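You operate a simulated robot arm through the tools that you are given. There is no shell and no other tool. Be economical: measure what you need, move in short steps, check, and stop when the job is done.

You are at the controls of a simulated two-armed robot. One attempt, no reset.

## Task
On the top of the workbench, fold the blue cloth in half.

It is judged by the outcome, as a careful person would: the job done as asked, and still so three seconds after it is handed in. It fails if anything else is knocked over, pushed out of place, dropped, spilled or broken. Flat cloth is picked up by pressing the open fingertips on it (5 to 10 N) and closing them slowly along it; thin cloth reads only 2 to 8 mm in the jaws.

## Robot
Two 7-joint arms with two-finger grippers on one trunk, on a base that drives. Base frame: it is fixed to the floor where the robot stands at the start and does not move with it; the origin is under the middle of the robot, x ahead of it, y to its left, z up; the surface under the hand at the start is at about z = 800. Units: mm, rad, N and s.
The left shoulder is at the start at [58, 160, 1054], the right one opposite. With the tool pointing down near the work surface each hand reaches from about 300 to 760 mm from the robot's upright axis, wherever it stands, measured 20 degrees to its own side. Places, roughly: top of the workbench [700, -200, 800]. Payload 2.45 kg a hand.
The tool frame of a hand sits at the grasp point between the pads (the TCP): z along the fingers, y along the line on which they close. The tips reach 26 mm beyond it. The gripper opens to 96 mm. The gripper's body begins 69 mm behind the TCP.
Orientation is that of the tool frame in the base frame, as a unit quaternion [x, y, z, w]. With the fingers straight down and closing along the base's y, the tool's x points along the base's -x, its y along +y and its z along -z.

## Interface
- The arms move only by the tool servo_tool. It takes "left_targets", "right_targets" or both (then of equal length, played together; a hand with none holds still); each is a list of rows, each a list of 3 entries, a list of its own where there are three numbers: the turn, a rotation vector about the base's x, y, z in rad, then the shift along the base's x, y, z in mm, then the opening, from 0 (shut) to 1 (fully open). In form: [[[rx, ry, rz], [x, y, z], jaw], ...]. A call has 1 to 8 rows; each row is the pose to reach, as a shift and turn from the pose commanded when the call began. Rows are played at 5 a second. More than 50 mm and 0.15 rad between two rows, or a gripper value outside its range, and nothing of the call is played. Where a pose cannot be reached the arm comes as near as it can. A force on the tool above 40 N (or 10 N above the force at the start of the call, whichever is more), or a blocked arm, ends the call early, and 0.2 s more pass. Each finger halts on what it meets, pressing with about 23 N; the grip force reading is that of the motor and also rises with nothing between the fingers. The clock runs only during rows and for 0.2 s after the last one: add rows that repeat a pose to give the fingers time. The reply holds the time, the measured pose of the TCP, the force on the tool along the base axes, the opening and the grip force, in the units named above and with some noise, with the torque about the TCP (base axes, N m) and any sound that the robot's microphone picked up.
- Cameras (640 x 400 px; columns grow to the right, rows downward): "scene" is now at [158.4, -8.9, 1519.4]; the picture's right is [-0.07, -1.00, -0.00], its down [-0.83, 0.06, -0.56] and it looks along [0.56, -0.04, -0.83] (base axes); focal length 262 px, centre (320, 200). "left" rides on the left gripper at [82, -3, -98] in its tool frame; the picture's right is [0.04, 1.00, 0.00], its down [-0.73, 0.03, -0.68] and it looks along [-0.68, 0.03, 0.73] (tool axes); focal length 256 px, centre (320, 200). "right" rides on the right gripper at [82, 3, -98] in its tool frame; the picture's right is [-0.04, 1.00, 0.00], its down [-0.73, -0.03, -0.68] and it looks along [-0.68, -0.03, 0.73] (tool axes); focal length 256 px, centre (320, 200). There is no depth. A picture from a camera that has moved, and an enlarged one, comes with that camera's place and axes in the base frame and with its lens.
- get_image(camera): a new picture of that camera. The clock stands still meanwhile.
- move_column(by): slides the trunk up (or, below 0, down) by that many mm; the arms and the scene camera ride with it, the base frame stays. It gives what a move gives, with no picture.
- steer(legs): drives the robot by 1 to 6 legs, each [ahead, left, turn to the left] in mm, mm and rad, along the robot's own axes; the way and the turn of a leg run together, so that a leg with both is an arc; at most 1500 mm and 3.142 rad a leg. The arms and the cameras ride along, it lands a little off, and it stops where it bumps. It gives what a move gives.
- aim_head(pan, tilt): turns the head with the scene camera to pan (to the left, within 2.094 rad either way) and tilt (down, from -0.506 to 1.204), counted from straight ahead of the robot. It gives what a move gives.
- zoom(camera, box): a new picture of the part [left, top, right, bottom] of that camera's present view, enlarged. The clock stands still meanwhile.
- close_job(): hands the job in; it is judged then, once.

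Go step by step. Nothing tells you exact positions but the pictures and the camera data: compare them with the known pose of the tool, close in by small moves and look again before you grip or let go. The budget is 120 turns and 108 pictures, counting those below and the enlarged ones. Unless the task says otherwise, let go and move clear before handing in, and close with one line.

The tools are called after "Call:" by a JSON object that holds its "method" and its "body". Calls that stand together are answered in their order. servo_tool: Moves the arms, as the interface text tells. Its arguments: {"type":"object","properties":{"left_targets":{"type":"array"},"right_targets":{"type":"array"}},"required":[]} The other tools are called the same way: move_column (by) slides the trunk up or down; steer (legs) drives the base; aim_head (pan, tilt) turns the head that bears the scene camera; get_image (camera) takes a picture; zoom (camera, box) takes an enlarged picture of a part of a camera's view; close_job () hands the job in.

At the start:

```text
t: 0.0
left_tool_pos: [579.4, 119.7, 1009.9]
left_orientation: [0.0, 1.0, 0.001, -0.001]
left_wrist_force: [0.0, 0.2, 1.1]
left_wrist_torque: [0.03, -0.01, 0.0]
left_grip_width: 96.0
left_grasp_force: 0.1
right_tool_pos: [534.8, -349.7, 1031.1]
right_orientation: [0.0, 1.0, 0.001, -0.001]
right_wrist_force: [-0.1, -0.1, -0.9]
right_wrist_torque: [-0.03, 0.01, 0.0]
right_grip_width: 96.0
right_grasp_force: 0.0
trunk travel left (down, up): [-225.0, 342.0]
robot x, y, heading: [2.6, 1.6, -0.002]
head pan, tilt: [-0.072, 0.974]
```

scene: 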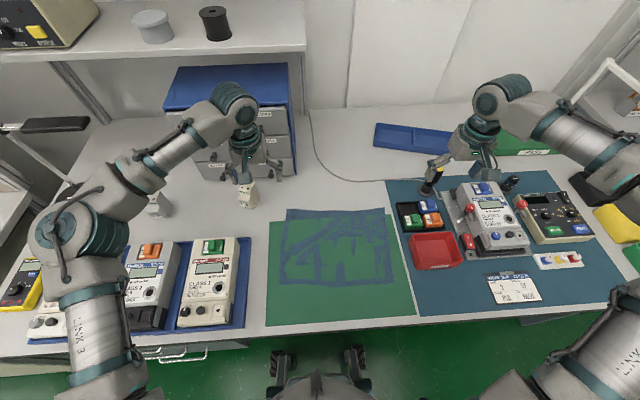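
right: 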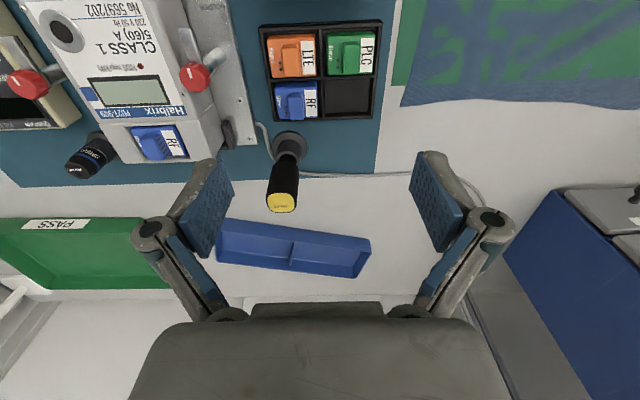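
left: 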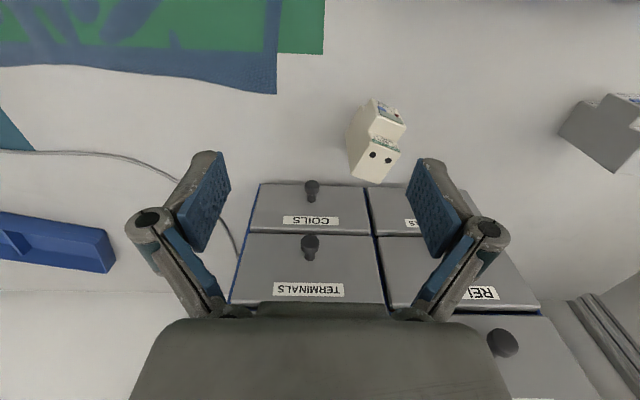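

I see a blue cloth lying over a green mat in the middle of the bench, its pattern odd; I'll enlarge it first.

Call:
{"method": "zoom", "body": {"camera": "scene", "box": [250, 190, 430, 330]}}

```text
2.86 times, centred on (340, 260) of scene
camera zoom: at [158.4, -8.9, 1519.4], right [-0.07, -1.0, 0.0], down [-0.83, 0.06, -0.56], along [0.56, -0.04, -0.83], focal length 749 px, centre (263, 29)
```

zoom: 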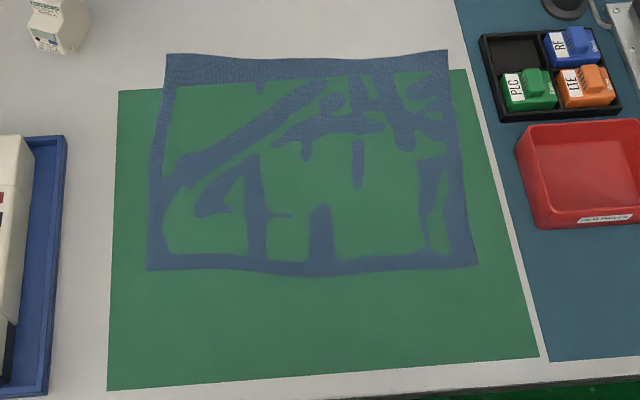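

The cloth is blue, about 320 mm (along y) by 240 mm (along x): corners near (615,70), (600,-251), (357,-228), (374,86); the green is the mat shown through it. I plan to take both near corners and fold them over to the far edge. First I bring both hands above the near corners, still high.

Call:
{"method": "servo_tool", "body": {"left_targets": [[[0, 0, 0], [-32, -8, 0], 0.45], [[0, 0, 0], [-64, -17, 0], 0.45], [[0, 0, 0], [-96, -25, 0], 0.45], [[0, 0, 0], [-128, -33, 0], 0.45], [[0, 0, 0], [-160, -41, -10], 0.45], [[0, 0, 0], [-192, -50, -20], 0.45], [[0, 0, 0], [-192, -50, -50], 0.45]], "right_targets": [[[0, 0, 0], [-27, 23, 0], 0.45], [[0, 0, 0], [-54, 46, 0], 0.45], [[0, 0, 0], [-82, 69, 0], 0.45], [[0, 0, 0], [-109, 92, 0], 0.45], [[0, 0, 0], [-136, 115, -15], 0.45], [[0, 0, 0], [-163, 138, -41], 0.45], [[0, 0, 0], [-163, 138, -71], 0.45]]}}

Call:
{"method": "get_image", "body": {"camera": "left"}}

Call:
{"method": "get_image", "body": {"camera": "right"}}

Call:
{"method": "get_image", "body": {"camera": "scene"}}

```text
t: 1.6
left_tool_pos: [384.2, 71.2, 961.0]
left_orientation: [0.0, 1.0, 0.001, 0.0]
left_wrist_force: [1.0, -0.3, 0.1]
left_wrist_torque: [0.0, 0.05, -0.02]
left_grip_width: 43.5
left_grasp_force: 0.0
right_tool_pos: [370.1, -211.7, 960.1]
right_orientation: [0.0, 1.0, 0.0, 0.0]
right_wrist_force: [0.2, 1.0, 0.3]
right_wrist_torque: [-0.01, 0.04, -0.01]
right_grip_width: 43.1
right_grasp_force: 0.2
trunk travel left (down, up): [-225.0, 342.0]
robot x, y, heading: [0.6, 0.3, -0.002]
head pan, tilt: [-0.072, 0.974]
```

```text
103 pictures are left
camera left: at [303.7, 67.1, 1059.0], right [-0.04, 1.0, 0.0], down [0.73, 0.03, 0.68], along [0.68, 0.03, -0.73], focal length 256 px, centre (320, 200)
```

left: 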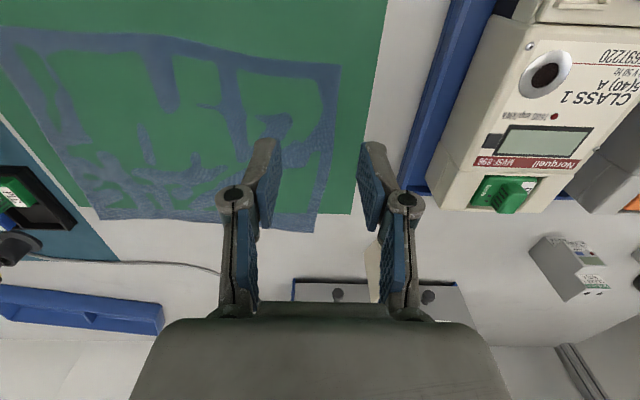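

```text
102 pictures are left
camera right: at [289.0, -207.6, 1057.8], right [0.04, 1.0, 0.0], down [0.73, -0.03, 0.68], along [0.68, -0.03, -0.73], focal length 256 px, centre (320, 200)
```

right: 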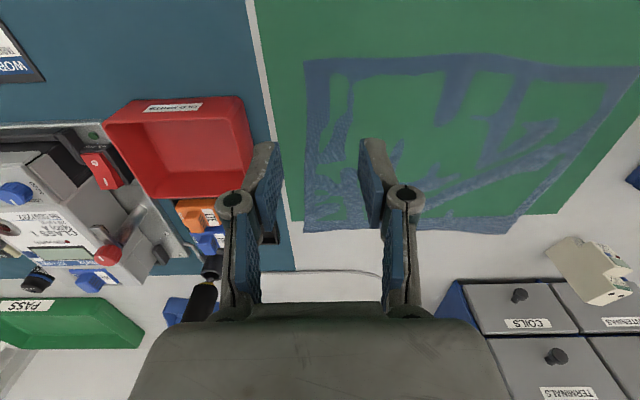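

```text
101 pictures are left
camera scene: at [159.6, -7.9, 1519.1], right [-0.07, -1.0, 0.0], down [-0.83, 0.06, -0.56], along [0.56, -0.04, -0.83], focal length 262 px, centre (320, 200)
```

scene: 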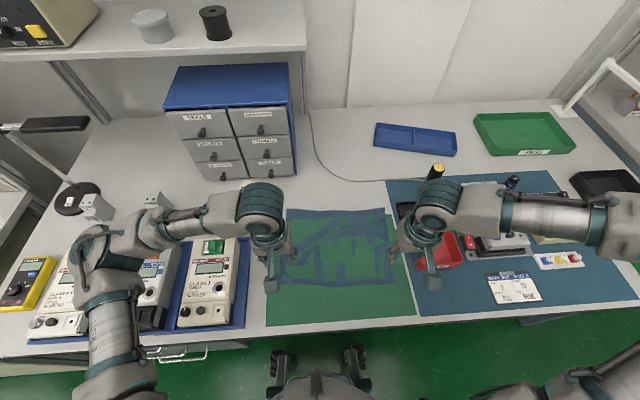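

The wrist views confirm the near corners at about (373,87) and (354,-224). I move to about 26 mm inside each and descend to just above the cloth.

Call:
{"method": "servo_tool", "body": {"left_targets": [[[0, 0, 0], [0, -11, -30], 0.35], [[0, 0, 0], [0, -11, -60], 0.35], [[0, 0, 0], [0, -11, -90], 0.35], [[0, 0, 0], [0, -11, -115], 0.35], [[0, 0, 0], [0, -11, -115], 0.35]], "right_targets": [[[0, 0, 0], [-1, 13, -30], 0.35], [[0, 0, 0], [-1, 13, -60], 0.35], [[0, 0, 0], [-1, 13, -90], 0.35], [[0, 0, 0], [-1, 13, -114], 0.35], [[0, 0, 0], [-1, 13, -114], 0.35]]}}

Call:
{"method": "get_image", "body": {"camera": "left"}}

Call:
{"method": "get_image", "body": {"camera": "right"}}

```text
t: 2.8
left_tool_pos: [382.8, 59.2, 847.3]
left_orientation: [0.0, 1.0, 0.0, 0.004]
left_wrist_force: [-0.2, -0.1, -0.4]
left_wrist_torque: [0.01, 0.02, 0.03]
left_grip_width: 33.5
left_grasp_force: 0.1
right_tool_pos: [366.1, -198.4, 848.3]
right_orientation: [0.0, 1.0, 0.001, 0.001]
right_wrist_force: [-0.1, 1.7, -0.8]
right_wrist_torque: [0.01, 0.0, 0.0]
right_grip_width: 33.6
right_grasp_force: 0.1
trunk travel left (down, up): [-225.0, 342.0]
robot x, y, heading: [0.2, -0.0, -0.0]
head pan, tilt: [-0.072, 0.974]
```

```text
100 pictures are left
camera left: at [301.9, 56.0, 945.1], right [-0.04, 1.0, 0.0], down [0.73, 0.03, 0.68], along [0.68, 0.03, -0.73], focal length 256 px, centre (320, 200)
```

left: 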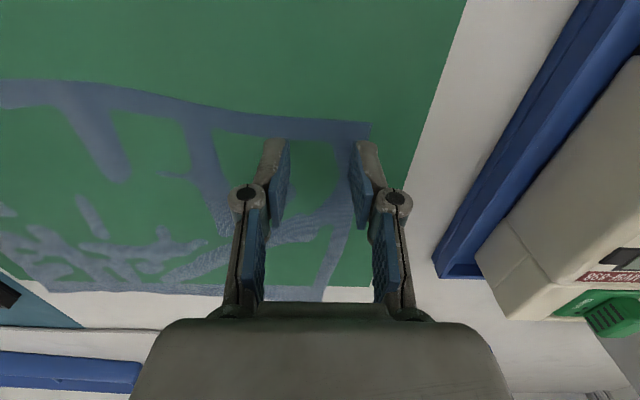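

```text
99 pictures are left
camera right: at [284.7, -194.4, 945.9], right [0.04, 1.0, 0.0], down [0.73, -0.03, 0.68], along [0.68, -0.03, -0.73], focal length 256 px, centre (320, 200)
```

right: 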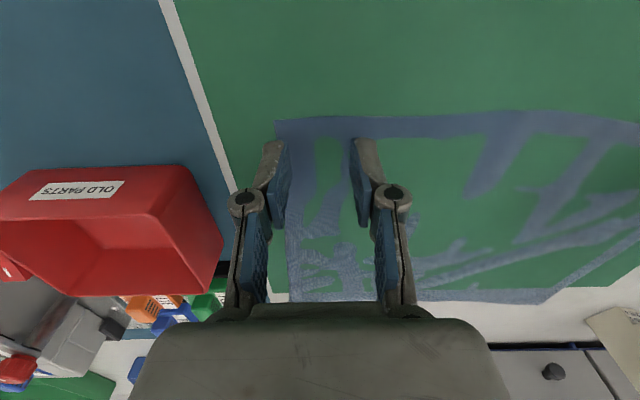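

Both hands sit well over the corners. I lower them to near contact.

Call:
{"method": "servo_tool", "body": {"left_targets": [[[0, 0, 0], [1, -1, -8], 0.35], [[0, 0, 0], [1, -1, -16], 0.35], [[0, 0, 0], [1, -1, -18], 0.35], [[0, 0, 0], [1, -1, -18], 0.35]], "right_targets": [[[0, 0, 0], [3, 1, -8], 0.35], [[0, 0, 0], [3, 1, -16], 0.35], [[0, 0, 0], [3, 1, -19], 0.35], [[0, 0, 0], [3, 1, -19], 0.35]]}}

```text
t: 3.8
left_tool_pos: [383.4, 58.1, 828.8]
left_orientation: [0.0, 1.0, 0.0, 0.002]
left_wrist_force: [0.2, -0.1, -0.4]
left_wrist_torque: [0.0, 0.01, 0.02]
left_grip_width: 33.5
left_grasp_force: 0.0
right_tool_pos: [370.7, -197.0, 829.5]
right_orientation: [0.0, 1.0, 0.001, 0.002]
right_wrist_force: [-0.4, -0.2, 0.4]
right_wrist_torque: [-0.02, -0.02, -0.02]
right_grip_width: 33.5
right_grasp_force: 0.1
trunk travel left (down, up): [-225.0, 342.0]
robot x, y, heading: [0.3, 1.4, -0.003]
head pan, tilt: [-0.072, 0.974]
```

Call:
{"method": "servo_tool", "body": {"left_targets": [[[0, 0, 0], [0, 0, -1], 0.35], [[0, 0, 0], [0, 0, -2], 0.35], [[0, 0, 0], [0, 0, -2], 0.35]], "right_targets": [[[0, 0, 0], [0, 0, -1], 0.35], [[0, 0, 0], [0, 0, -2], 0.35], [[0, 0, 0], [0, 0, -2], 0.35]]}}

```text
t: 4.6
left_tool_pos: [384.7, 59.4, 826.7]
left_orientation: [0.0, 1.0, 0.0, 0.001]
left_wrist_force: [-0.6, -0.4, 2.4]
left_wrist_torque: [0.04, 0.03, 0.02]
left_grip_width: 33.7
left_grasp_force: 0.1
right_tool_pos: [370.6, -195.2, 828.4]
right_orientation: [0.0, 1.0, 0.001, 0.002]
right_wrist_force: [0.0, 0.1, 0.3]
right_wrist_torque: [0.01, -0.03, -0.02]
right_grip_width: 33.6
right_grasp_force: 0.0
trunk travel left (down, up): [-225.0, 342.0]
robot x, y, heading: [-1.8, 0.2, -0.003]
head pan, tilt: [-0.072, 0.974]
```

The left hand is just in contact; the right is slightly above. I press both a little more.

Call:
{"method": "servo_tool", "body": {"left_targets": [[[0, 0, 0], [0, 0, -1], 0.35], [[0, 0, 0], [0, 0, -1], 0.35]], "right_targets": [[[0, 0, 0], [0, 0, -1], 0.35], [[0, 0, 0], [0, 0, -2], 0.35]]}}

```text
t: 5.2
left_tool_pos: [383.8, 58.0, 826.7]
left_orientation: [0.0, 1.0, 0.0, 0.003]
left_wrist_force: [1.0, 0.5, 5.2]
left_wrist_torque: [-0.03, 0.01, 0.01]
left_grip_width: 33.6
left_grasp_force: 0.1
right_tool_pos: [369.0, -196.7, 827.0]
right_orientation: [0.0, 1.0, 0.001, 0.003]
right_wrist_force: [2.3, -1.1, 12.1]
right_wrist_torque: [-0.13, 0.01, 0.03]
right_grip_width: 34.5
right_grasp_force: 0.1
trunk travel left (down, up): [-225.0, 342.0]
robot x, y, heading: [-3.2, -0.1, 0.001]
head pan, tilt: [-0.072, 0.974]
```

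Left presses 5 N and right 12 N; I even these out and close slowly.

Call:
{"method": "servo_tool", "body": {"left_targets": [[[0, 0, 0], [0, 0, -0.6], 0.35], [[0, 0, 0], [0, 0, -0.6], 0.29], [[0, 0, 0], [0, 0, -0.6], 0.23], [[0, 0, 0], [0, 0, -0.6], 0.17], [[0, 0, 0], [0, 0, -0.6], 0.11], [[0, 0, 0], [0, 0, -0.6], 0.05], [[0, 0, 0], [0, 0, -0.6], 0], [[0, 0, 0], [0, 0, -0.6], 0]], "right_targets": [[[0, 0, 0], [0, 0, 0.5], 0.35], [[0, 0, 0], [0, 0, 0.5], 0.29], [[0, 0, 0], [0, 0, 0.5], 0.23], [[0, 0, 0], [0, 0, 0.5], 0.17], [[0, 0, 0], [0, 0, 0.5], 0.11], [[0, 0, 0], [0, 0, 0.5], 0.05], [[0, 0, 0], [0, 0, 0.5], 0], [[0, 0, 0], [0, 0, 0.5], 0]]}}

Call:
{"method": "get_image", "body": {"camera": "left"}}

Call:
{"method": "get_image", "body": {"camera": "right"}}

```text
t: 7.0
left_tool_pos: [382.7, 57.8, 826.9]
left_orientation: [0.0, 1.0, 0.0, 0.003]
left_wrist_force: [0.7, -3.6, 30.2]
left_wrist_torque: [-0.07, 0.06, -0.01]
left_grip_width: 6.6
left_grasp_force: 23.0
right_tool_pos: [368.0, -197.4, 827.5]
right_orientation: [0.0, 1.0, 0.001, 0.003]
right_wrist_force: [-1.4, -0.4, -0.2]
right_wrist_torque: [-0.03, 0.0, -0.01]
right_grip_width: 0.1
right_grasp_force: 23.1
trunk travel left (down, up): [-225.0, 342.0]
robot x, y, heading: [-2.2, 3.8, -0.002]
head pan, tilt: [-0.072, 0.974]
```

```text
98 pictures are left
camera left: at [302.2, 54.4, 924.1], right [-0.04, 1.0, 0.0], down [0.73, 0.03, 0.68], along [0.68, 0.03, -0.73], focal length 256 px, centre (320, 200)
```

left: 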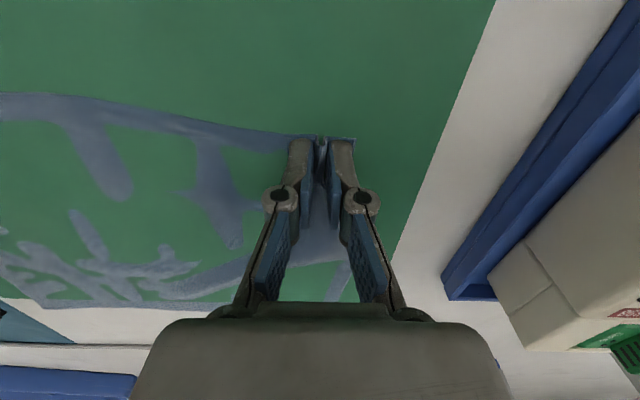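

```text
97 pictures are left
camera right: at [287.3, -192.8, 924.3], right [0.04, 1.0, 0.0], down [0.73, -0.03, 0.68], along [0.68, -0.03, -0.73], focal length 256 px, centre (320, 200)
```

right: 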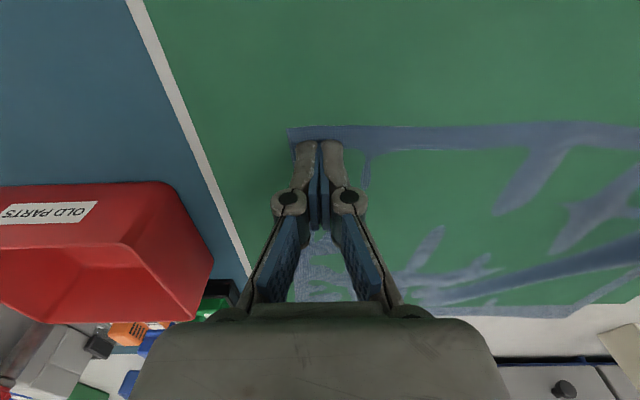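

The left hand holds cloth (6.6 mm) but the right one slipped. I relieve the left a little and re-open the right for another press.

Call:
{"method": "servo_tool", "body": {"left_targets": [[[0, 0, 0], [0, 0, 1], 0], [[0, 0, 0], [0, 0, 2], 0], [[0, 0, 0], [0, 0, 2], 0], [[0, 0, 0], [0, 0, 2], 0], [[0, 0, 0], [0, 0, 2], 0]], "right_targets": [[[0, 0, 0], [0, 0, 5], 0], [[0, 0, 0], [0, 0, 5], 0.4], [[0, 0, 0], [0, 0, 5], 0.4], [[0, 0, 0], [0, 0, 1], 0.4], [[0, 0, 0], [0, 0, -0.5], 0.4]]}}

```text
t: 8.2
left_tool_pos: [384.3, 58.5, 827.1]
left_orientation: [-0.001, 1.0, 0.001, 0.001]
left_wrist_force: [-0.5, 0.1, 1.1]
left_wrist_torque: [-0.03, 0.04, 0.0]
left_grip_width: 6.9
left_grasp_force: 23.1
right_tool_pos: [371.2, -196.5, 826.2]
right_orientation: [-0.001, 1.0, 0.001, 0.002]
right_wrist_force: [0.0, -0.2, 2.6]
right_wrist_torque: [0.05, 0.03, 0.05]
right_grip_width: 38.3
right_grasp_force: 0.1
trunk travel left (down, up): [-225.0, 342.0]
robot x, y, heading: [-0.4, 2.8, 0.002]
head pan, tilt: [-0.072, 0.974]
```

Call:
{"method": "servo_tool", "body": {"right_targets": [[[0, 0, 0], [0, 0, -0.7], 0.4], [[0, 0, 0], [0, 0, -0.7], 0.4]]}}

```text
t: 8.8
left_tool_pos: [383.0, 59.8, 827.5]
left_orientation: [0.0, 1.0, 0.0, 0.002]
left_wrist_force: [1.0, 0.0, 0.5]
left_wrist_torque: [0.01, 0.0, -0.03]
left_grip_width: 6.9
left_grasp_force: 22.5
right_tool_pos: [369.4, -195.8, 826.8]
right_orientation: [0.0, 1.0, 0.001, 0.001]
right_wrist_force: [-0.2, 0.3, 7.6]
right_wrist_torque: [0.2, 0.07, -0.03]
right_grip_width: 40.1
right_grasp_force: 0.9
trunk travel left (down, up): [-225.0, 342.0]
robot x, y, heading: [-0.6, -2.0, 0.003]
head pan, tilt: [-0.072, 0.974]
```

The right hand presses 7.6 N; I close it slowly while pushing slightly.

Call:
{"method": "servo_tool", "body": {"right_targets": [[[0, 0, 0], [0, 0, -0.3], 0.34], [[0, 0, 0], [0, 0, -0.3], 0.28], [[0, 0, 0], [0, 0, -0.3], 0.22], [[0, 0, 0], [0, 0, -0.3], 0.16], [[0, 0, 0], [0, 0, -0.3], 0.1], [[0, 0, 0], [0, 0, -0.3], 0.04], [[0, 0, 0], [0, 0, -0.3], 0], [[0, 0, 0], [0, 0, -0.3], 0]]}}

Call:
{"method": "get_image", "body": {"camera": "right"}}

```text
t: 10.6
left_tool_pos: [383.2, 58.7, 828.5]
left_orientation: [0.0, 1.0, -0.001, 0.001]
left_wrist_force: [-0.4, -8.7, -1.0]
left_wrist_torque: [-0.24, 0.03, 0.02]
left_grip_width: 7.6
left_grasp_force: 23.1
right_tool_pos: [369.9, -196.3, 826.9]
right_orientation: [0.0, 1.0, 0.0, 0.002]
right_wrist_force: [-0.6, 9.1, 16.0]
right_wrist_torque: [0.57, 0.04, -0.08]
right_grip_width: 2.5
right_grasp_force: 26.2
trunk travel left (down, up): [-225.0, 342.0]
robot x, y, heading: [4.6, 1.7, 0.007]
head pan, tilt: [-0.072, 0.974]
```

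```text
96 pictures are left
camera right: at [288.0, -191.1, 923.6], right [0.04, 1.0, 0.0], down [0.73, -0.03, 0.68], along [0.68, -0.03, -0.73], focal length 256 px, centre (320, 200)
```

right: 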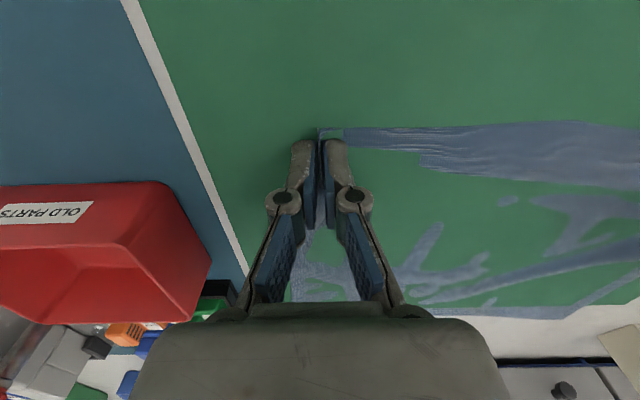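

Both hands now hold cloth (7.6 and 2.5 mm). I ease the sideways tension and lift through the first part of the arc.

Call:
{"method": "servo_tool", "body": {"left_targets": [[[0, 0, 0], [0, -2, 0], 0], [[0, 0, 0], [3.7, -2, 27], 0], [[0, 0, 0], [14.6, -3, 52], 0], [[0, 0, 0], [14.6, -3, 52], 0]], "right_targets": [[[0, 0, 0], [0, 2, 0], 0], [[0, 0, 0], [3.7, 2, 27], 0], [[0, 0, 0], [14.6, 1, 52], 0], [[0, 0, 0], [14.6, 1, 52], 0]]}}

Call:
{"method": "get_image", "body": {"camera": "right"}}

Call:
{"method": "get_image", "body": {"camera": "left"}}

Call:
{"method": "get_image", "body": {"camera": "scene"}}

```text
t: 11.6
left_tool_pos: [396.6, 53.8, 878.0]
left_orientation: [-0.001, 1.0, 0.001, 0.0]
left_wrist_force: [0.2, 0.1, 0.9]
left_wrist_torque: [-0.04, 0.0, -0.02]
left_grip_width: 7.1
left_grasp_force: 22.9
right_tool_pos: [384.0, -195.4, 876.1]
right_orientation: [-0.001, 1.0, 0.0, 0.001]
right_wrist_force: [0.2, 0.9, -2.0]
right_wrist_torque: [0.01, 0.04, 0.0]
right_grip_width: 3.3
right_grasp_force: 19.1
trunk travel left (down, up): [-225.0, 342.0]
robot x, y, heading: [2.6, 1.8, 0.001]
head pan, tilt: [-0.072, 0.974]
```

```text
95 pictures are left
camera right: at [302.2, -190.8, 973.8], right [0.04, 1.0, 0.0], down [0.73, -0.03, 0.68], along [0.68, -0.03, -0.73], focal length 256 px, centre (320, 200)
```

right: 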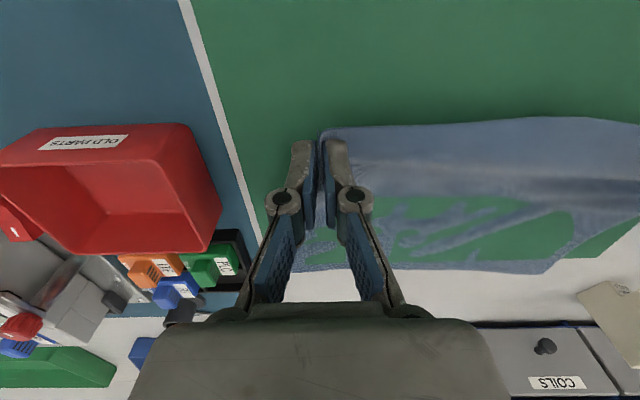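

```text
94 pictures are left
camera left: at [316.0, 50.3, 976.2], right [-0.04, 1.0, 0.0], down [0.73, 0.03, 0.68], along [0.68, 0.03, -0.73], focal length 256 px, centre (320, 200)
```

left: 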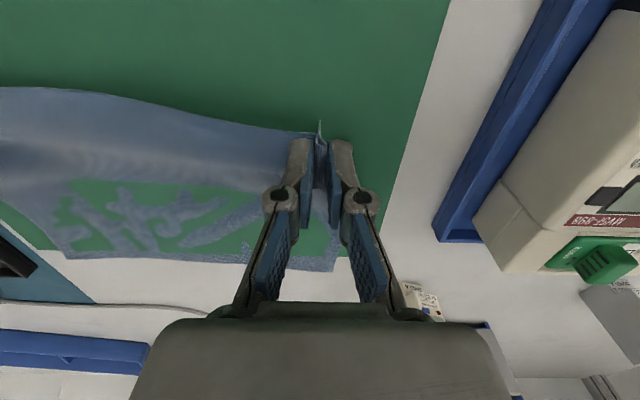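

```text
93 pictures are left
camera scene: at [157.7, -8.5, 1519.4], right [-0.07, -1.0, 0.0], down [-0.83, 0.06, -0.56], along [0.56, -0.04, -0.83], focal length 262 px, centre (320, 200)
```

scene: 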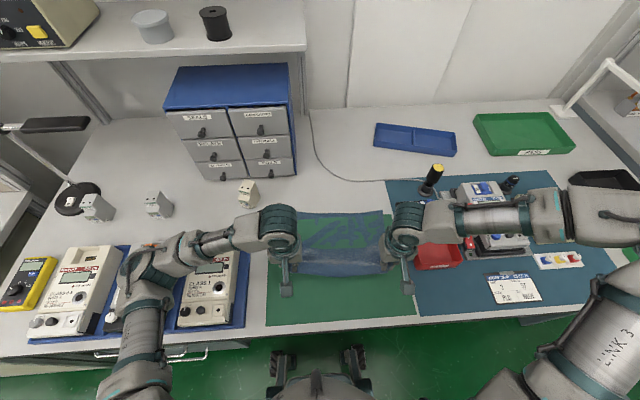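

The cloth edge is lifted cleanly between both hands. I continue along the arc.

Call:
{"method": "servo_tool", "body": {"left_targets": [[[0, 0, 0], [17, -2, 21], 0], [[0, 0, 0], [40, -3.5, 38], 0], [[0, 0, 0], [66, -5.7, 48], 0], [[0, 0, 0], [94, -8, 50], 0], [[0, 0, 0], [122, -10, 47], 0], [[0, 0, 0], [149, -12.5, 38], 0], [[0, 0, 0], [149, -12.5, 38], 0]], "right_targets": [[[0, 0, 0], [17, -2, 21], 0], [[0, 0, 0], [40, -3.5, 38], 0], [[0, 0, 0], [66, -5.7, 48], 0], [[0, 0, 0], [94, -8, 50], 0], [[0, 0, 0], [122, -10, 47], 0], [[0, 0, 0], [149, -12.5, 38], 0], [[0, 0, 0], [149, -12.5, 38], 0]]}}

Call:
{"method": "get_image", "body": {"camera": "right"}}

Call:
{"method": "get_image", "body": {"camera": "left"}}

Call:
{"method": "zoom", "body": {"camera": "scene", "box": [230, 170, 450, 330]}}

```text
t: 13.2
left_tool_pos: [548.6, 41.6, 918.8]
left_orientation: [0.0, 1.0, 0.0, 0.002]
left_wrist_force: [-0.6, -1.3, 0.7]
left_wrist_torque: [-0.06, -0.01, -0.01]
left_grip_width: 7.1
left_grasp_force: 23.2
right_tool_pos: [533.1, -208.7, 915.1]
right_orientation: [0.0, 1.0, 0.001, 0.002]
right_wrist_force: [0.4, 1.2, 3.0]
right_wrist_torque: [-0.02, -0.01, -0.04]
right_grip_width: 1.0
right_grasp_force: 21.4
trunk travel left (down, up): [-225.0, 342.0]
robot x, y, heading: [-0.9, -1.4, 0.001]
head pan, tilt: [-0.072, 0.974]
```

```text
92 pictures are left
camera right: at [451.5, -204.8, 1013.4], right [0.04, 1.0, 0.0], down [0.73, -0.03, 0.68], along [0.68, -0.03, -0.73], focal length 256 px, centre (320, 200)
```

right: 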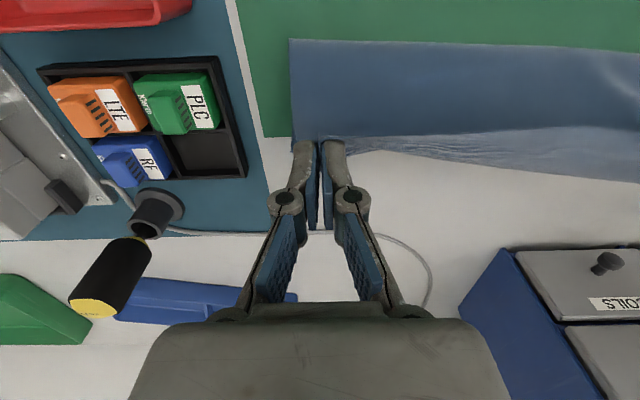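

```text
91 pictures are left
camera left: at [467.4, 37.7, 1016.3], right [-0.04, 1.0, 0.0], down [0.73, 0.03, 0.68], along [0.68, 0.03, -0.73], focal length 256 px, centre (320, 200)
```

left: 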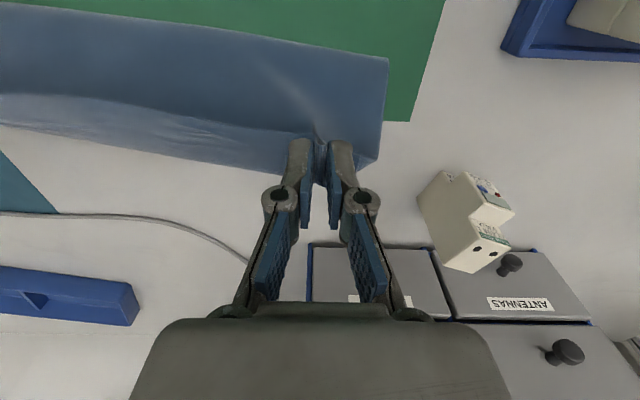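

```text
2.50 times, centred on (340, 250) of scene
camera zoom: at [157.3, -9.2, 1519.7], right [-0.07, -1.0, 0.0], down [-0.83, 0.06, -0.56], along [0.56, -0.04, -0.83], focal length 656 px, centre (270, 75)
```

zoom: 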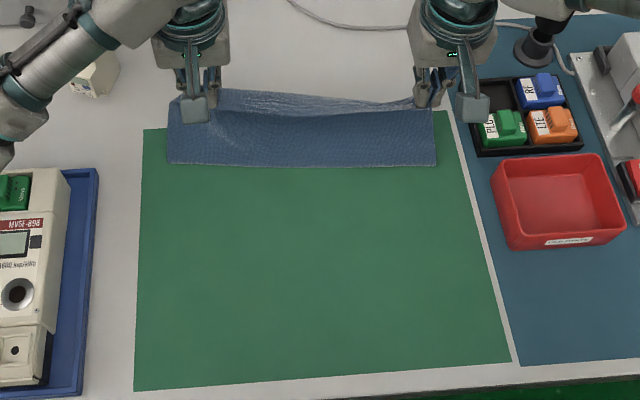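

The fold is forming well; the right grip is thin (1 mm) but still holds. I come down along the rest of the arc to just above the far edge.

Call:
{"method": "servo_tool", "body": {"left_targets": [[[0, 0, 0], [16, -1, -18], 0], [[0, 0, 0], [32, -2, -38], 0], [[0, 0, 0], [42, -3, -60], 0], [[0, 0, 0], [47, -4, -78], 0], [[0, 0, 0], [47, -4, -78], 0]], "right_targets": [[[0, 0, 0], [16, -1, -18], 0], [[0, 0, 0], [32, -2, -38], 0], [[0, 0, 0], [42, -3, -60], 0], [[0, 0, 0], [47, -4, -78], 0], [[0, 0, 0], [47, -4, -78], 0]]}}

Call:
{"method": "get_image", "body": {"camera": "right"}}

Call:
{"method": "get_image", "body": {"camera": "left"}}

Call:
{"method": "zoom", "body": {"camera": "scene", "box": [250, 170, 430, 290]}}

```text
t: 14.4
left_tool_pos: [593.0, 36.4, 838.5]
left_orientation: [0.0, 1.0, -0.001, 0.002]
left_wrist_force: [-0.3, -0.2, 0.5]
left_wrist_torque: [-0.04, 0.01, -0.01]
left_grip_width: 7.4
left_grasp_force: 23.3
right_tool_pos: [581.0, -212.2, 837.7]
right_orientation: [-0.001, 1.0, 0.001, 0.002]
right_wrist_force: [-0.4, 1.4, 0.0]
right_wrist_torque: [0.01, 0.0, -0.01]
right_grip_width: 2.5
right_grasp_force: 20.6
trunk travel left (down, up): [-225.0, 342.0]
robot x, y, heading: [-2.6, 4.2, -0.003]
head pan, tilt: [-0.072, 0.974]
```

```text
89 pictures are left
camera right: at [499.1, -208.2, 935.2], right [0.04, 1.0, 0.0], down [0.73, -0.03, 0.68], along [0.68, -0.03, -0.73], focal length 256 px, centre (320, 200)
```

right: 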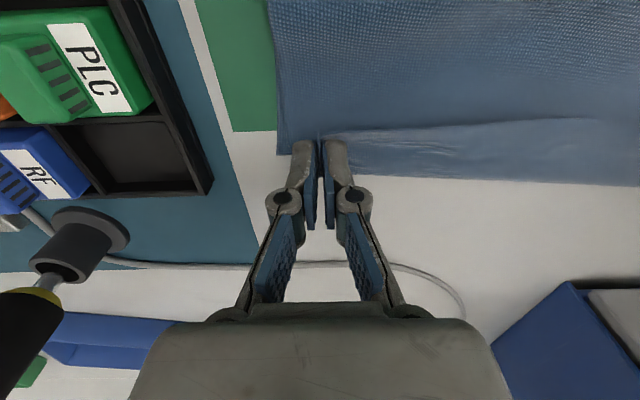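

```text
88 pictures are left
camera left: at [512.9, 33.6, 936.4], right [-0.04, 1.0, 0.0], down [0.73, 0.03, 0.68], along [0.68, 0.03, -0.73], focal length 256 px, centre (320, 200)
```

left: 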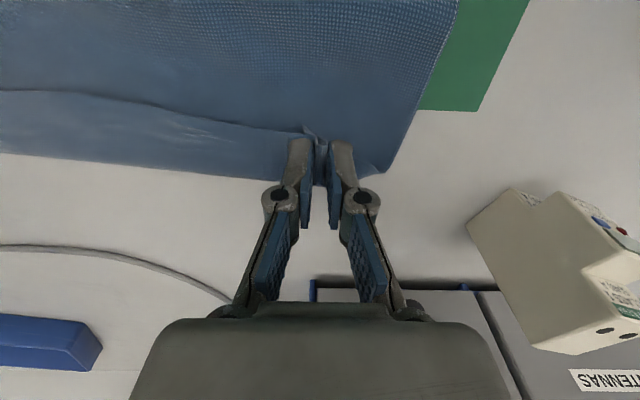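

```text
3.33 times, centred on (340, 230) of scene
camera zoom: at [158.3, -8.9, 1519.5], right [-0.07, -1.0, 0.0], down [-0.83, 0.06, -0.56], along [0.56, -0.04, -0.83], focal length 874 px, centre (253, 100)
```

zoom: 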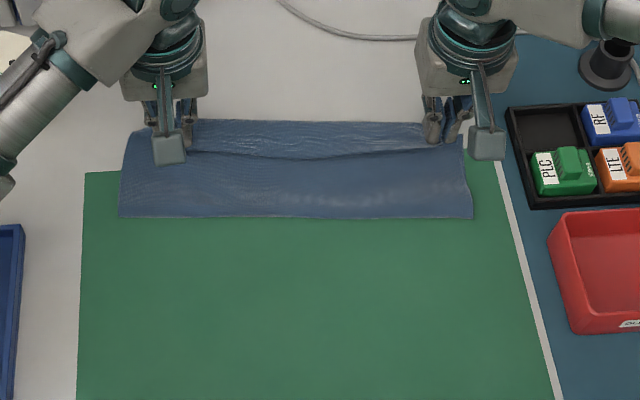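

The folded edge is over the far edge, but it appears to sag in the middle between the hands. I look closer before letting go.

Call:
{"method": "zoom", "body": {"camera": "left", "box": [0, 0, 460, 220]}}

Call:
{"method": "zoom", "body": {"camera": "right", "box": [240, 0, 640, 220]}}

Call:
{"method": "zoom", "body": {"camera": "scene", "box": [280, 195, 400, 240]}}

```text
1.39 times, centred on (230, 110) of left
camera zoom: at [512.9, 33.6, 936.4], right [-0.04, 1.0, 0.0], down [0.73, 0.03, 0.68], along [0.68, 0.03, -0.73], focal length 356 px, centre (445, 325)
```

zoom: 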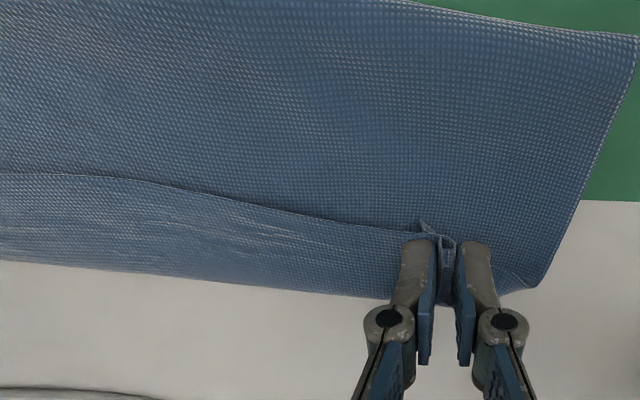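

```text
1.60 times, centred on (440, 110) of right
camera zoom: at [499.1, -208.2, 935.2], right [0.04, 1.0, 0.0], down [0.73, -0.03, 0.68], along [0.68, -0.03, -0.73], focal length 410 px, centre (128, 344)
```

zoom: 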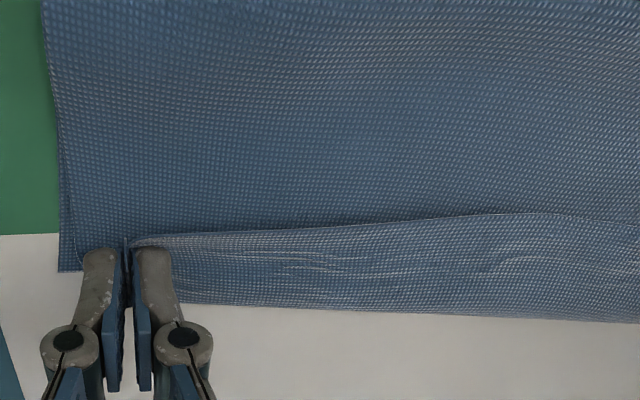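

```text
5.33 times, centred on (340, 218) of scene
camera zoom: at [158.3, -8.9, 1519.5], right [-0.07, -1.0, 0.0], down [-0.83, 0.06, -0.56], along [0.56, -0.04, -0.83], focal length 1399 px, centre (213, 107)
```

zoom: 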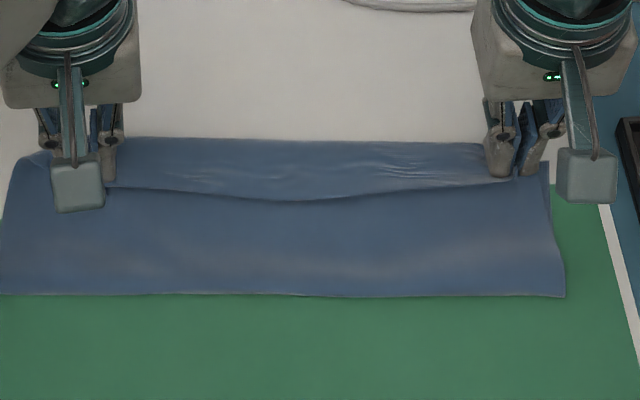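

The strip seen on top is the free edge turned back towards the robot, as the body bulged past the fingers. I lift, spread the hands slightly, move a little farther forward to pull it taut and look again.

Call:
{"method": "servo_tool", "body": {"left_targets": [[[0, 0, 0], [0, 1, 25], 0], [[0, 0, 0], [5, 2, 50], 0], [[0, 0, 0], [15, 3, 50], 0], [[0, 0, 0], [25, 3, 45], 0], [[0, 0, 0], [25, 3, 45], 0]], "right_targets": [[[0, 0, 0], [0, -1, 25], 0], [[0, 0, 0], [5, -1, 50], 0], [[0, 0, 0], [15, -2, 50], 0], [[0, 0, 0], [25, -2, 45], 0], [[0, 0, 0], [25, -2, 45], 0]]}}

Call:
{"method": "get_image", "body": {"camera": "right"}}

Call:
{"method": "get_image", "body": {"camera": "left"}}

Call:
{"method": "zoom", "body": {"camera": "scene", "box": [270, 180, 410, 270]}}

```text
t: 15.6
left_tool_pos: [619.1, 39.4, 885.9]
left_orientation: [0.0, 1.0, 0.001, 0.002]
left_wrist_force: [-0.6, -4.5, 0.4]
left_wrist_torque: [-0.13, 0.02, 0.0]
left_grip_width: 7.2
left_grasp_force: 22.8
right_tool_pos: [605.8, -215.3, 883.1]
right_orientation: [-0.001, 1.0, 0.001, 0.001]
right_wrist_force: [1.1, 4.8, 0.7]
right_wrist_torque: [0.1, -0.02, -0.07]
right_grip_width: 1.6
right_grasp_force: 22.3
trunk travel left (down, up): [-225.0, 342.0]
robot x, y, heading: [-2.2, 1.8, -0.006]
head pan, tilt: [-0.072, 0.974]
```

```text
83 pictures are left
camera right: at [524.5, -211.3, 980.7], right [0.04, 1.0, 0.0], down [0.73, -0.03, 0.68], along [0.68, -0.03, -0.73], focal length 256 px, centre (320, 200)
```

right: 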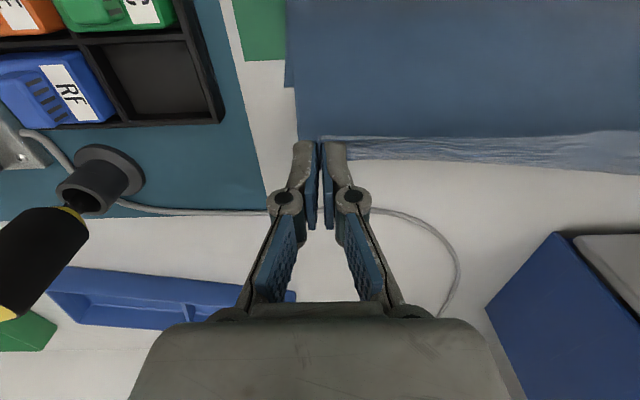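

```text
82 pictures are left
camera left: at [538.1, 36.8, 982.7], right [-0.04, 1.0, 0.0], down [0.73, 0.03, 0.68], along [0.68, 0.03, -0.73], focal length 256 px, centre (320, 200)
```

left: 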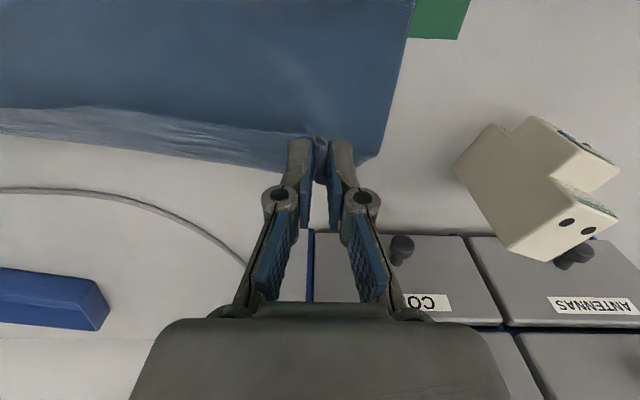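

```text
4.44 times, centred on (340, 225) of scene
camera zoom: at [158.8, -9.1, 1519.4], right [-0.07, -1.0, 0.0], down [-0.83, 0.06, -0.56], along [0.56, -0.04, -0.83], focal length 1166 px, centre (231, 89)
```

zoom: 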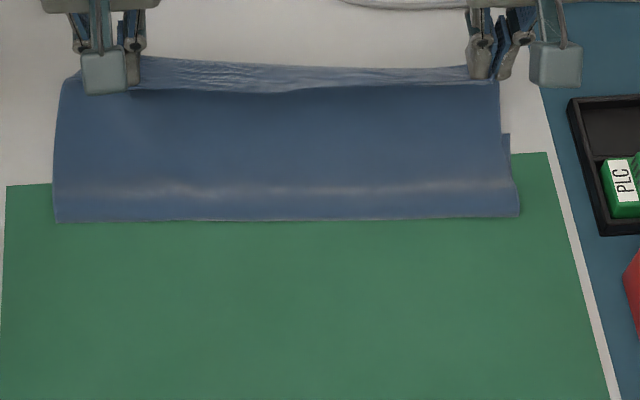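

The edge strip is held reversed by the fingers, about a finger's width. I back off along the arc and lay it so the pinch comes down a finger-width short of the far edge, which leaves room for it to open out.

Call:
{"method": "servo_tool", "body": {"left_targets": [[[0, 0, 0], [-30, -1, 5], 0], [[0, 0, 0], [-58, -2, 8], 0], [[0, 0, 0], [-52, -2, -12], 0], [[0, 0, 0], [-44, -2, -30], 0], [[0, 0, 0], [-40, -2, -50], 0], [[0, 0, 0], [-40, -2, -50], 0]], "right_targets": [[[0, 0, 0], [-30, 0, 5], 0], [[0, 0, 0], [-62, 1, 8], 0], [[0, 0, 0], [-58, 1, -12], 0], [[0, 0, 0], [-52, 1, -30], 0], [[0, 0, 0], [-48, 1, -49], 0], [[0, 0, 0], [-48, 1, -49], 0]]}}

Call:
{"method": "get_image", "body": {"camera": "right"}}

Call:
{"method": "get_image", "body": {"camera": "left"}}

Call:
{"method": "zoom", "body": {"camera": "scene", "box": [270, 180, 410, 270]}}

```text
t: 17.0
left_tool_pos: [578.5, 38.8, 836.2]
left_orientation: [0.0, 1.0, 0.0, 0.002]
left_wrist_force: [-0.4, -0.9, -0.4]
left_wrist_torque: [-0.05, -0.01, -0.01]
left_grip_width: 6.9
left_grasp_force: 23.1
right_tool_pos: [558.1, -212.7, 834.7]
right_orientation: [0.0, 1.0, 0.001, 0.002]
right_wrist_force: [0.2, 2.1, -0.2]
right_wrist_torque: [0.06, -0.04, -0.02]
right_grip_width: 3.3
right_grasp_force: 27.9
trunk travel left (down, up): [-225.0, 342.0]
robot x, y, heading: [-1.4, 0.1, 0.002]
head pan, tilt: [-0.072, 0.974]
```

```text
80 pictures are left
camera right: at [476.0, -208.0, 931.1], right [0.04, 1.0, 0.0], down [0.73, -0.03, 0.68], along [0.68, -0.03, -0.73], focal length 256 px, centre (320, 200)
```

right: 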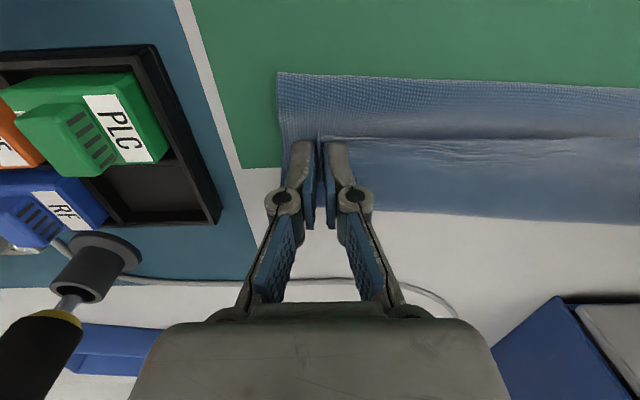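

```text
79 pictures are left
camera left: at [497.9, 35.5, 932.6], right [-0.04, 1.0, 0.0], down [0.73, 0.03, 0.68], along [0.68, 0.03, -0.73], focal length 256 px, centre (320, 200)
```

left: 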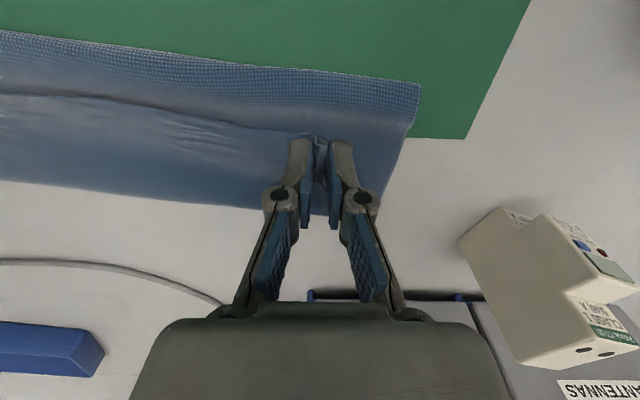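

```text
4.44 times, centred on (340, 225) of scene
camera zoom: at [158.4, -8.6, 1519.5], right [-0.07, -1.0, 0.0], down [-0.83, 0.06, -0.56], along [0.56, -0.04, -0.83], focal length 1166 px, centre (231, 89)
```

zoom: 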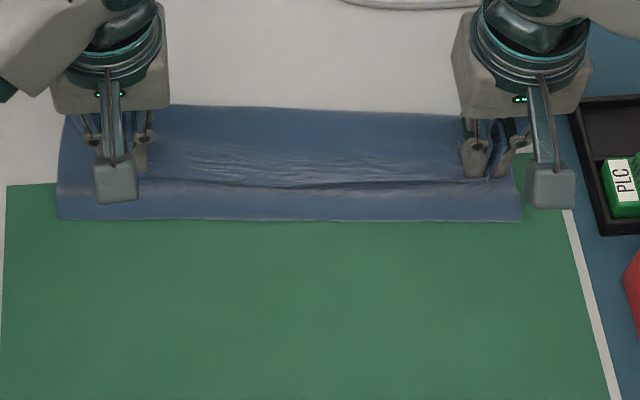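

The fold line has crept forward because my arc was too wide. I carry the edge back along the arc to let the fold line roll back to the middle, then I will retake it with a tighter arc.

Call:
{"method": "servo_tool", "body": {"left_targets": [[[0, 0, 0], [-10, 1, 35], 0], [[0, 0, 0], [-40, 3, 60], 0], [[0, 0, 0], [-80, 6, 75], 0], [[0, 0, 0], [-120, 9, 78], 0], [[0, 0, 0], [-155, 11, 70], 0], [[0, 0, 0], [-170, 12, 55], 0], [[0, 0, 0], [-170, 12, 55], 0]], "right_targets": [[[0, 0, 0], [-10, 1, 35], 0], [[0, 0, 0], [-40, 3, 60], 0], [[0, 0, 0], [-80, 5, 75], 0], [[0, 0, 0], [-120, 7, 78], 0], [[0, 0, 0], [-155, 9, 70], 0], [[0, 0, 0], [-167, 10, 55], 0], [[0, 0, 0], [-167, 10, 55], 0]]}}

Call:
{"method": "get_image", "body": {"camera": "right"}}

Call:
{"method": "get_image", "body": {"camera": "left"}}

Call:
{"method": "zoom", "body": {"camera": "scene", "box": [250, 180, 430, 300]}}

```text
t: 18.6
left_tool_pos: [409.4, 52.9, 890.7]
left_orientation: [0.0, 1.0, -0.001, 0.002]
left_wrist_force: [-0.1, -4.7, 0.4]
left_wrist_torque: [-0.14, 0.07, 0.02]
left_grip_width: 7.2
left_grasp_force: 22.7
right_tool_pos: [389.2, -203.5, 888.1]
right_orientation: [-0.001, 1.0, 0.001, 0.002]
right_wrist_force: [0.7, 5.0, -0.8]
right_wrist_torque: [0.1, 0.01, -0.02]
right_grip_width: 2.8
right_grasp_force: 24.1
trunk travel left (down, up): [-225.0, 342.0]
robot x, y, heading: [-1.6, 1.4, -0.001]
head pan, tilt: [-0.072, 0.974]
```

```text
77 pictures are left
camera right: at [308.5, -197.8, 984.3], right [0.04, 1.0, 0.0], down [0.73, -0.03, 0.68], along [0.68, -0.03, -0.73], focal length 256 px, centre (320, 200)
```

right: 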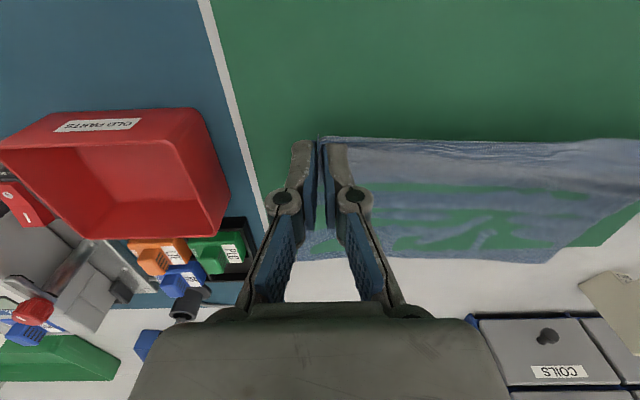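

```text
76 pictures are left
camera left: at [328.3, 49.5, 987.5], right [-0.04, 1.0, 0.0], down [0.73, 0.03, 0.68], along [0.68, 0.03, -0.73], focal length 256 px, centre (320, 200)
```

left: 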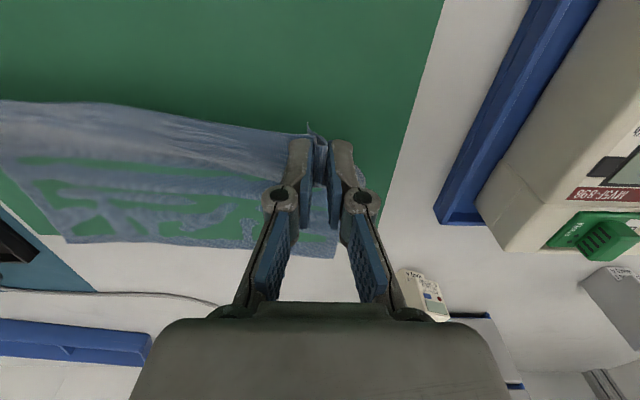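

```text
3.33 times, centred on (340, 240) of scene
camera zoom: at [156.9, -8.3, 1519.6], right [-0.07, -1.0, 0.0], down [-0.83, 0.06, -0.56], along [0.56, -0.04, -0.83], focal length 874 px, centre (253, 67)
```

zoom: 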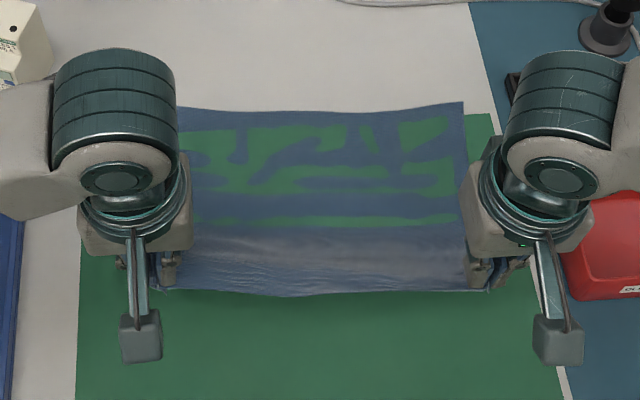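

The cloth is flat again with the far edge at about x = 598 (left) and 586 (right), so the middle line is near x = 477/466. I retake the fold with a tighter arc.

Call:
{"method": "servo_tool", "body": {"left_targets": [[[0, 0, 0], [7, -1, 16], 0], [[0, 0, 0], [31, -2, 25], 0], [[0, 0, 0], [56, -3, 28], 0], [[0, 0, 0], [81, -4, 25], 0], [[0, 0, 0], [105, -5, 16], 0], [[0, 0, 0], [125, -6, 1], 0], [[0, 0, 0], [140, -6, -18], 0], [[0, 0, 0], [140, -6, -18], 0]], "right_targets": [[[0, 0, 0], [17, -1, 18], 0], [[0, 0, 0], [41, -2, 27], 0], [[0, 0, 0], [66, -3, 30], 0], [[0, 0, 0], [91, -3, 27], 0], [[0, 0, 0], [115, -4, 18], 0], [[0, 0, 0], [135, -5, 3], 0], [[0, 0, 0], [150, -5, -16], 0], [[0, 0, 0], [150, -5, -16], 0]]}}

Call:
{"method": "get_image", "body": {"camera": "right"}}

Call:
{"method": "get_image", "body": {"camera": "left"}}

Call:
{"method": "zoom", "body": {"camera": "scene", "box": [250, 180, 430, 300]}}

```text
t: 20.4
left_tool_pos: [550.4, 45.4, 870.2]
left_orientation: [0.001, 1.0, 0.0, 0.002]
left_wrist_force: [0.2, -2.9, 0.4]
left_wrist_torque: [-0.06, -0.01, 0.04]
left_grip_width: 7.2
left_grasp_force: 22.6
right_tool_pos: [540.5, -209.3, 872.2]
right_orientation: [-0.001, 1.0, 0.001, 0.002]
right_wrist_force: [0.6, 2.7, 0.0]
right_wrist_torque: [0.12, -0.02, -0.03]
right_grip_width: 1.4
right_grasp_force: 21.3
trunk travel left (down, up): [-225.0, 342.0]
robot x, y, heading: [-0.2, -3.1, 0.0]
head pan, tilt: [-0.072, 0.974]
```

```text
74 pictures are left
camera right: at [458.2, -204.0, 969.9], right [0.04, 1.0, 0.0], down [0.73, -0.03, 0.68], along [0.68, -0.03, -0.73], focal length 256 px, centre (320, 200)
```

right: 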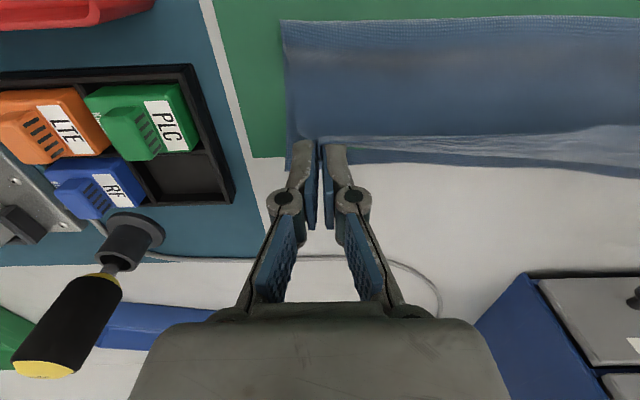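

```text
73 pictures are left
camera left: at [468.7, 42.1, 968.6], right [-0.04, 1.0, 0.0], down [0.73, 0.03, 0.68], along [0.68, 0.03, -0.73], focal length 256 px, centre (320, 200)
```

left: 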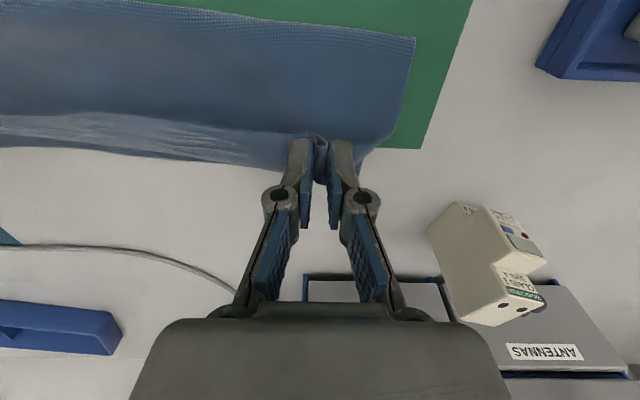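

```text
3.33 times, centred on (340, 240) of scene
camera zoom: at [157.7, -8.8, 1519.6], right [-0.07, -1.0, 0.0], down [-0.83, 0.06, -0.56], along [0.56, -0.04, -0.83], focal length 874 px, centre (253, 67)
```

zoom: 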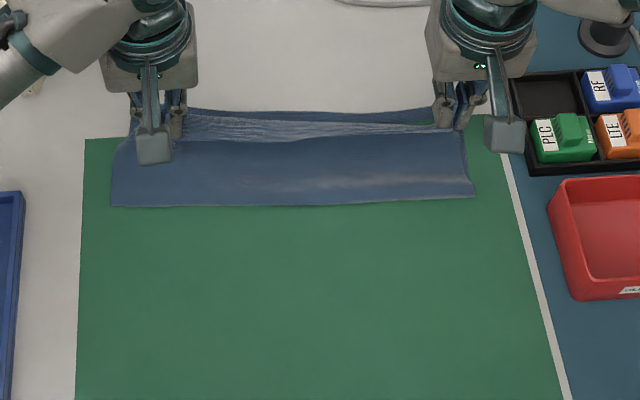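

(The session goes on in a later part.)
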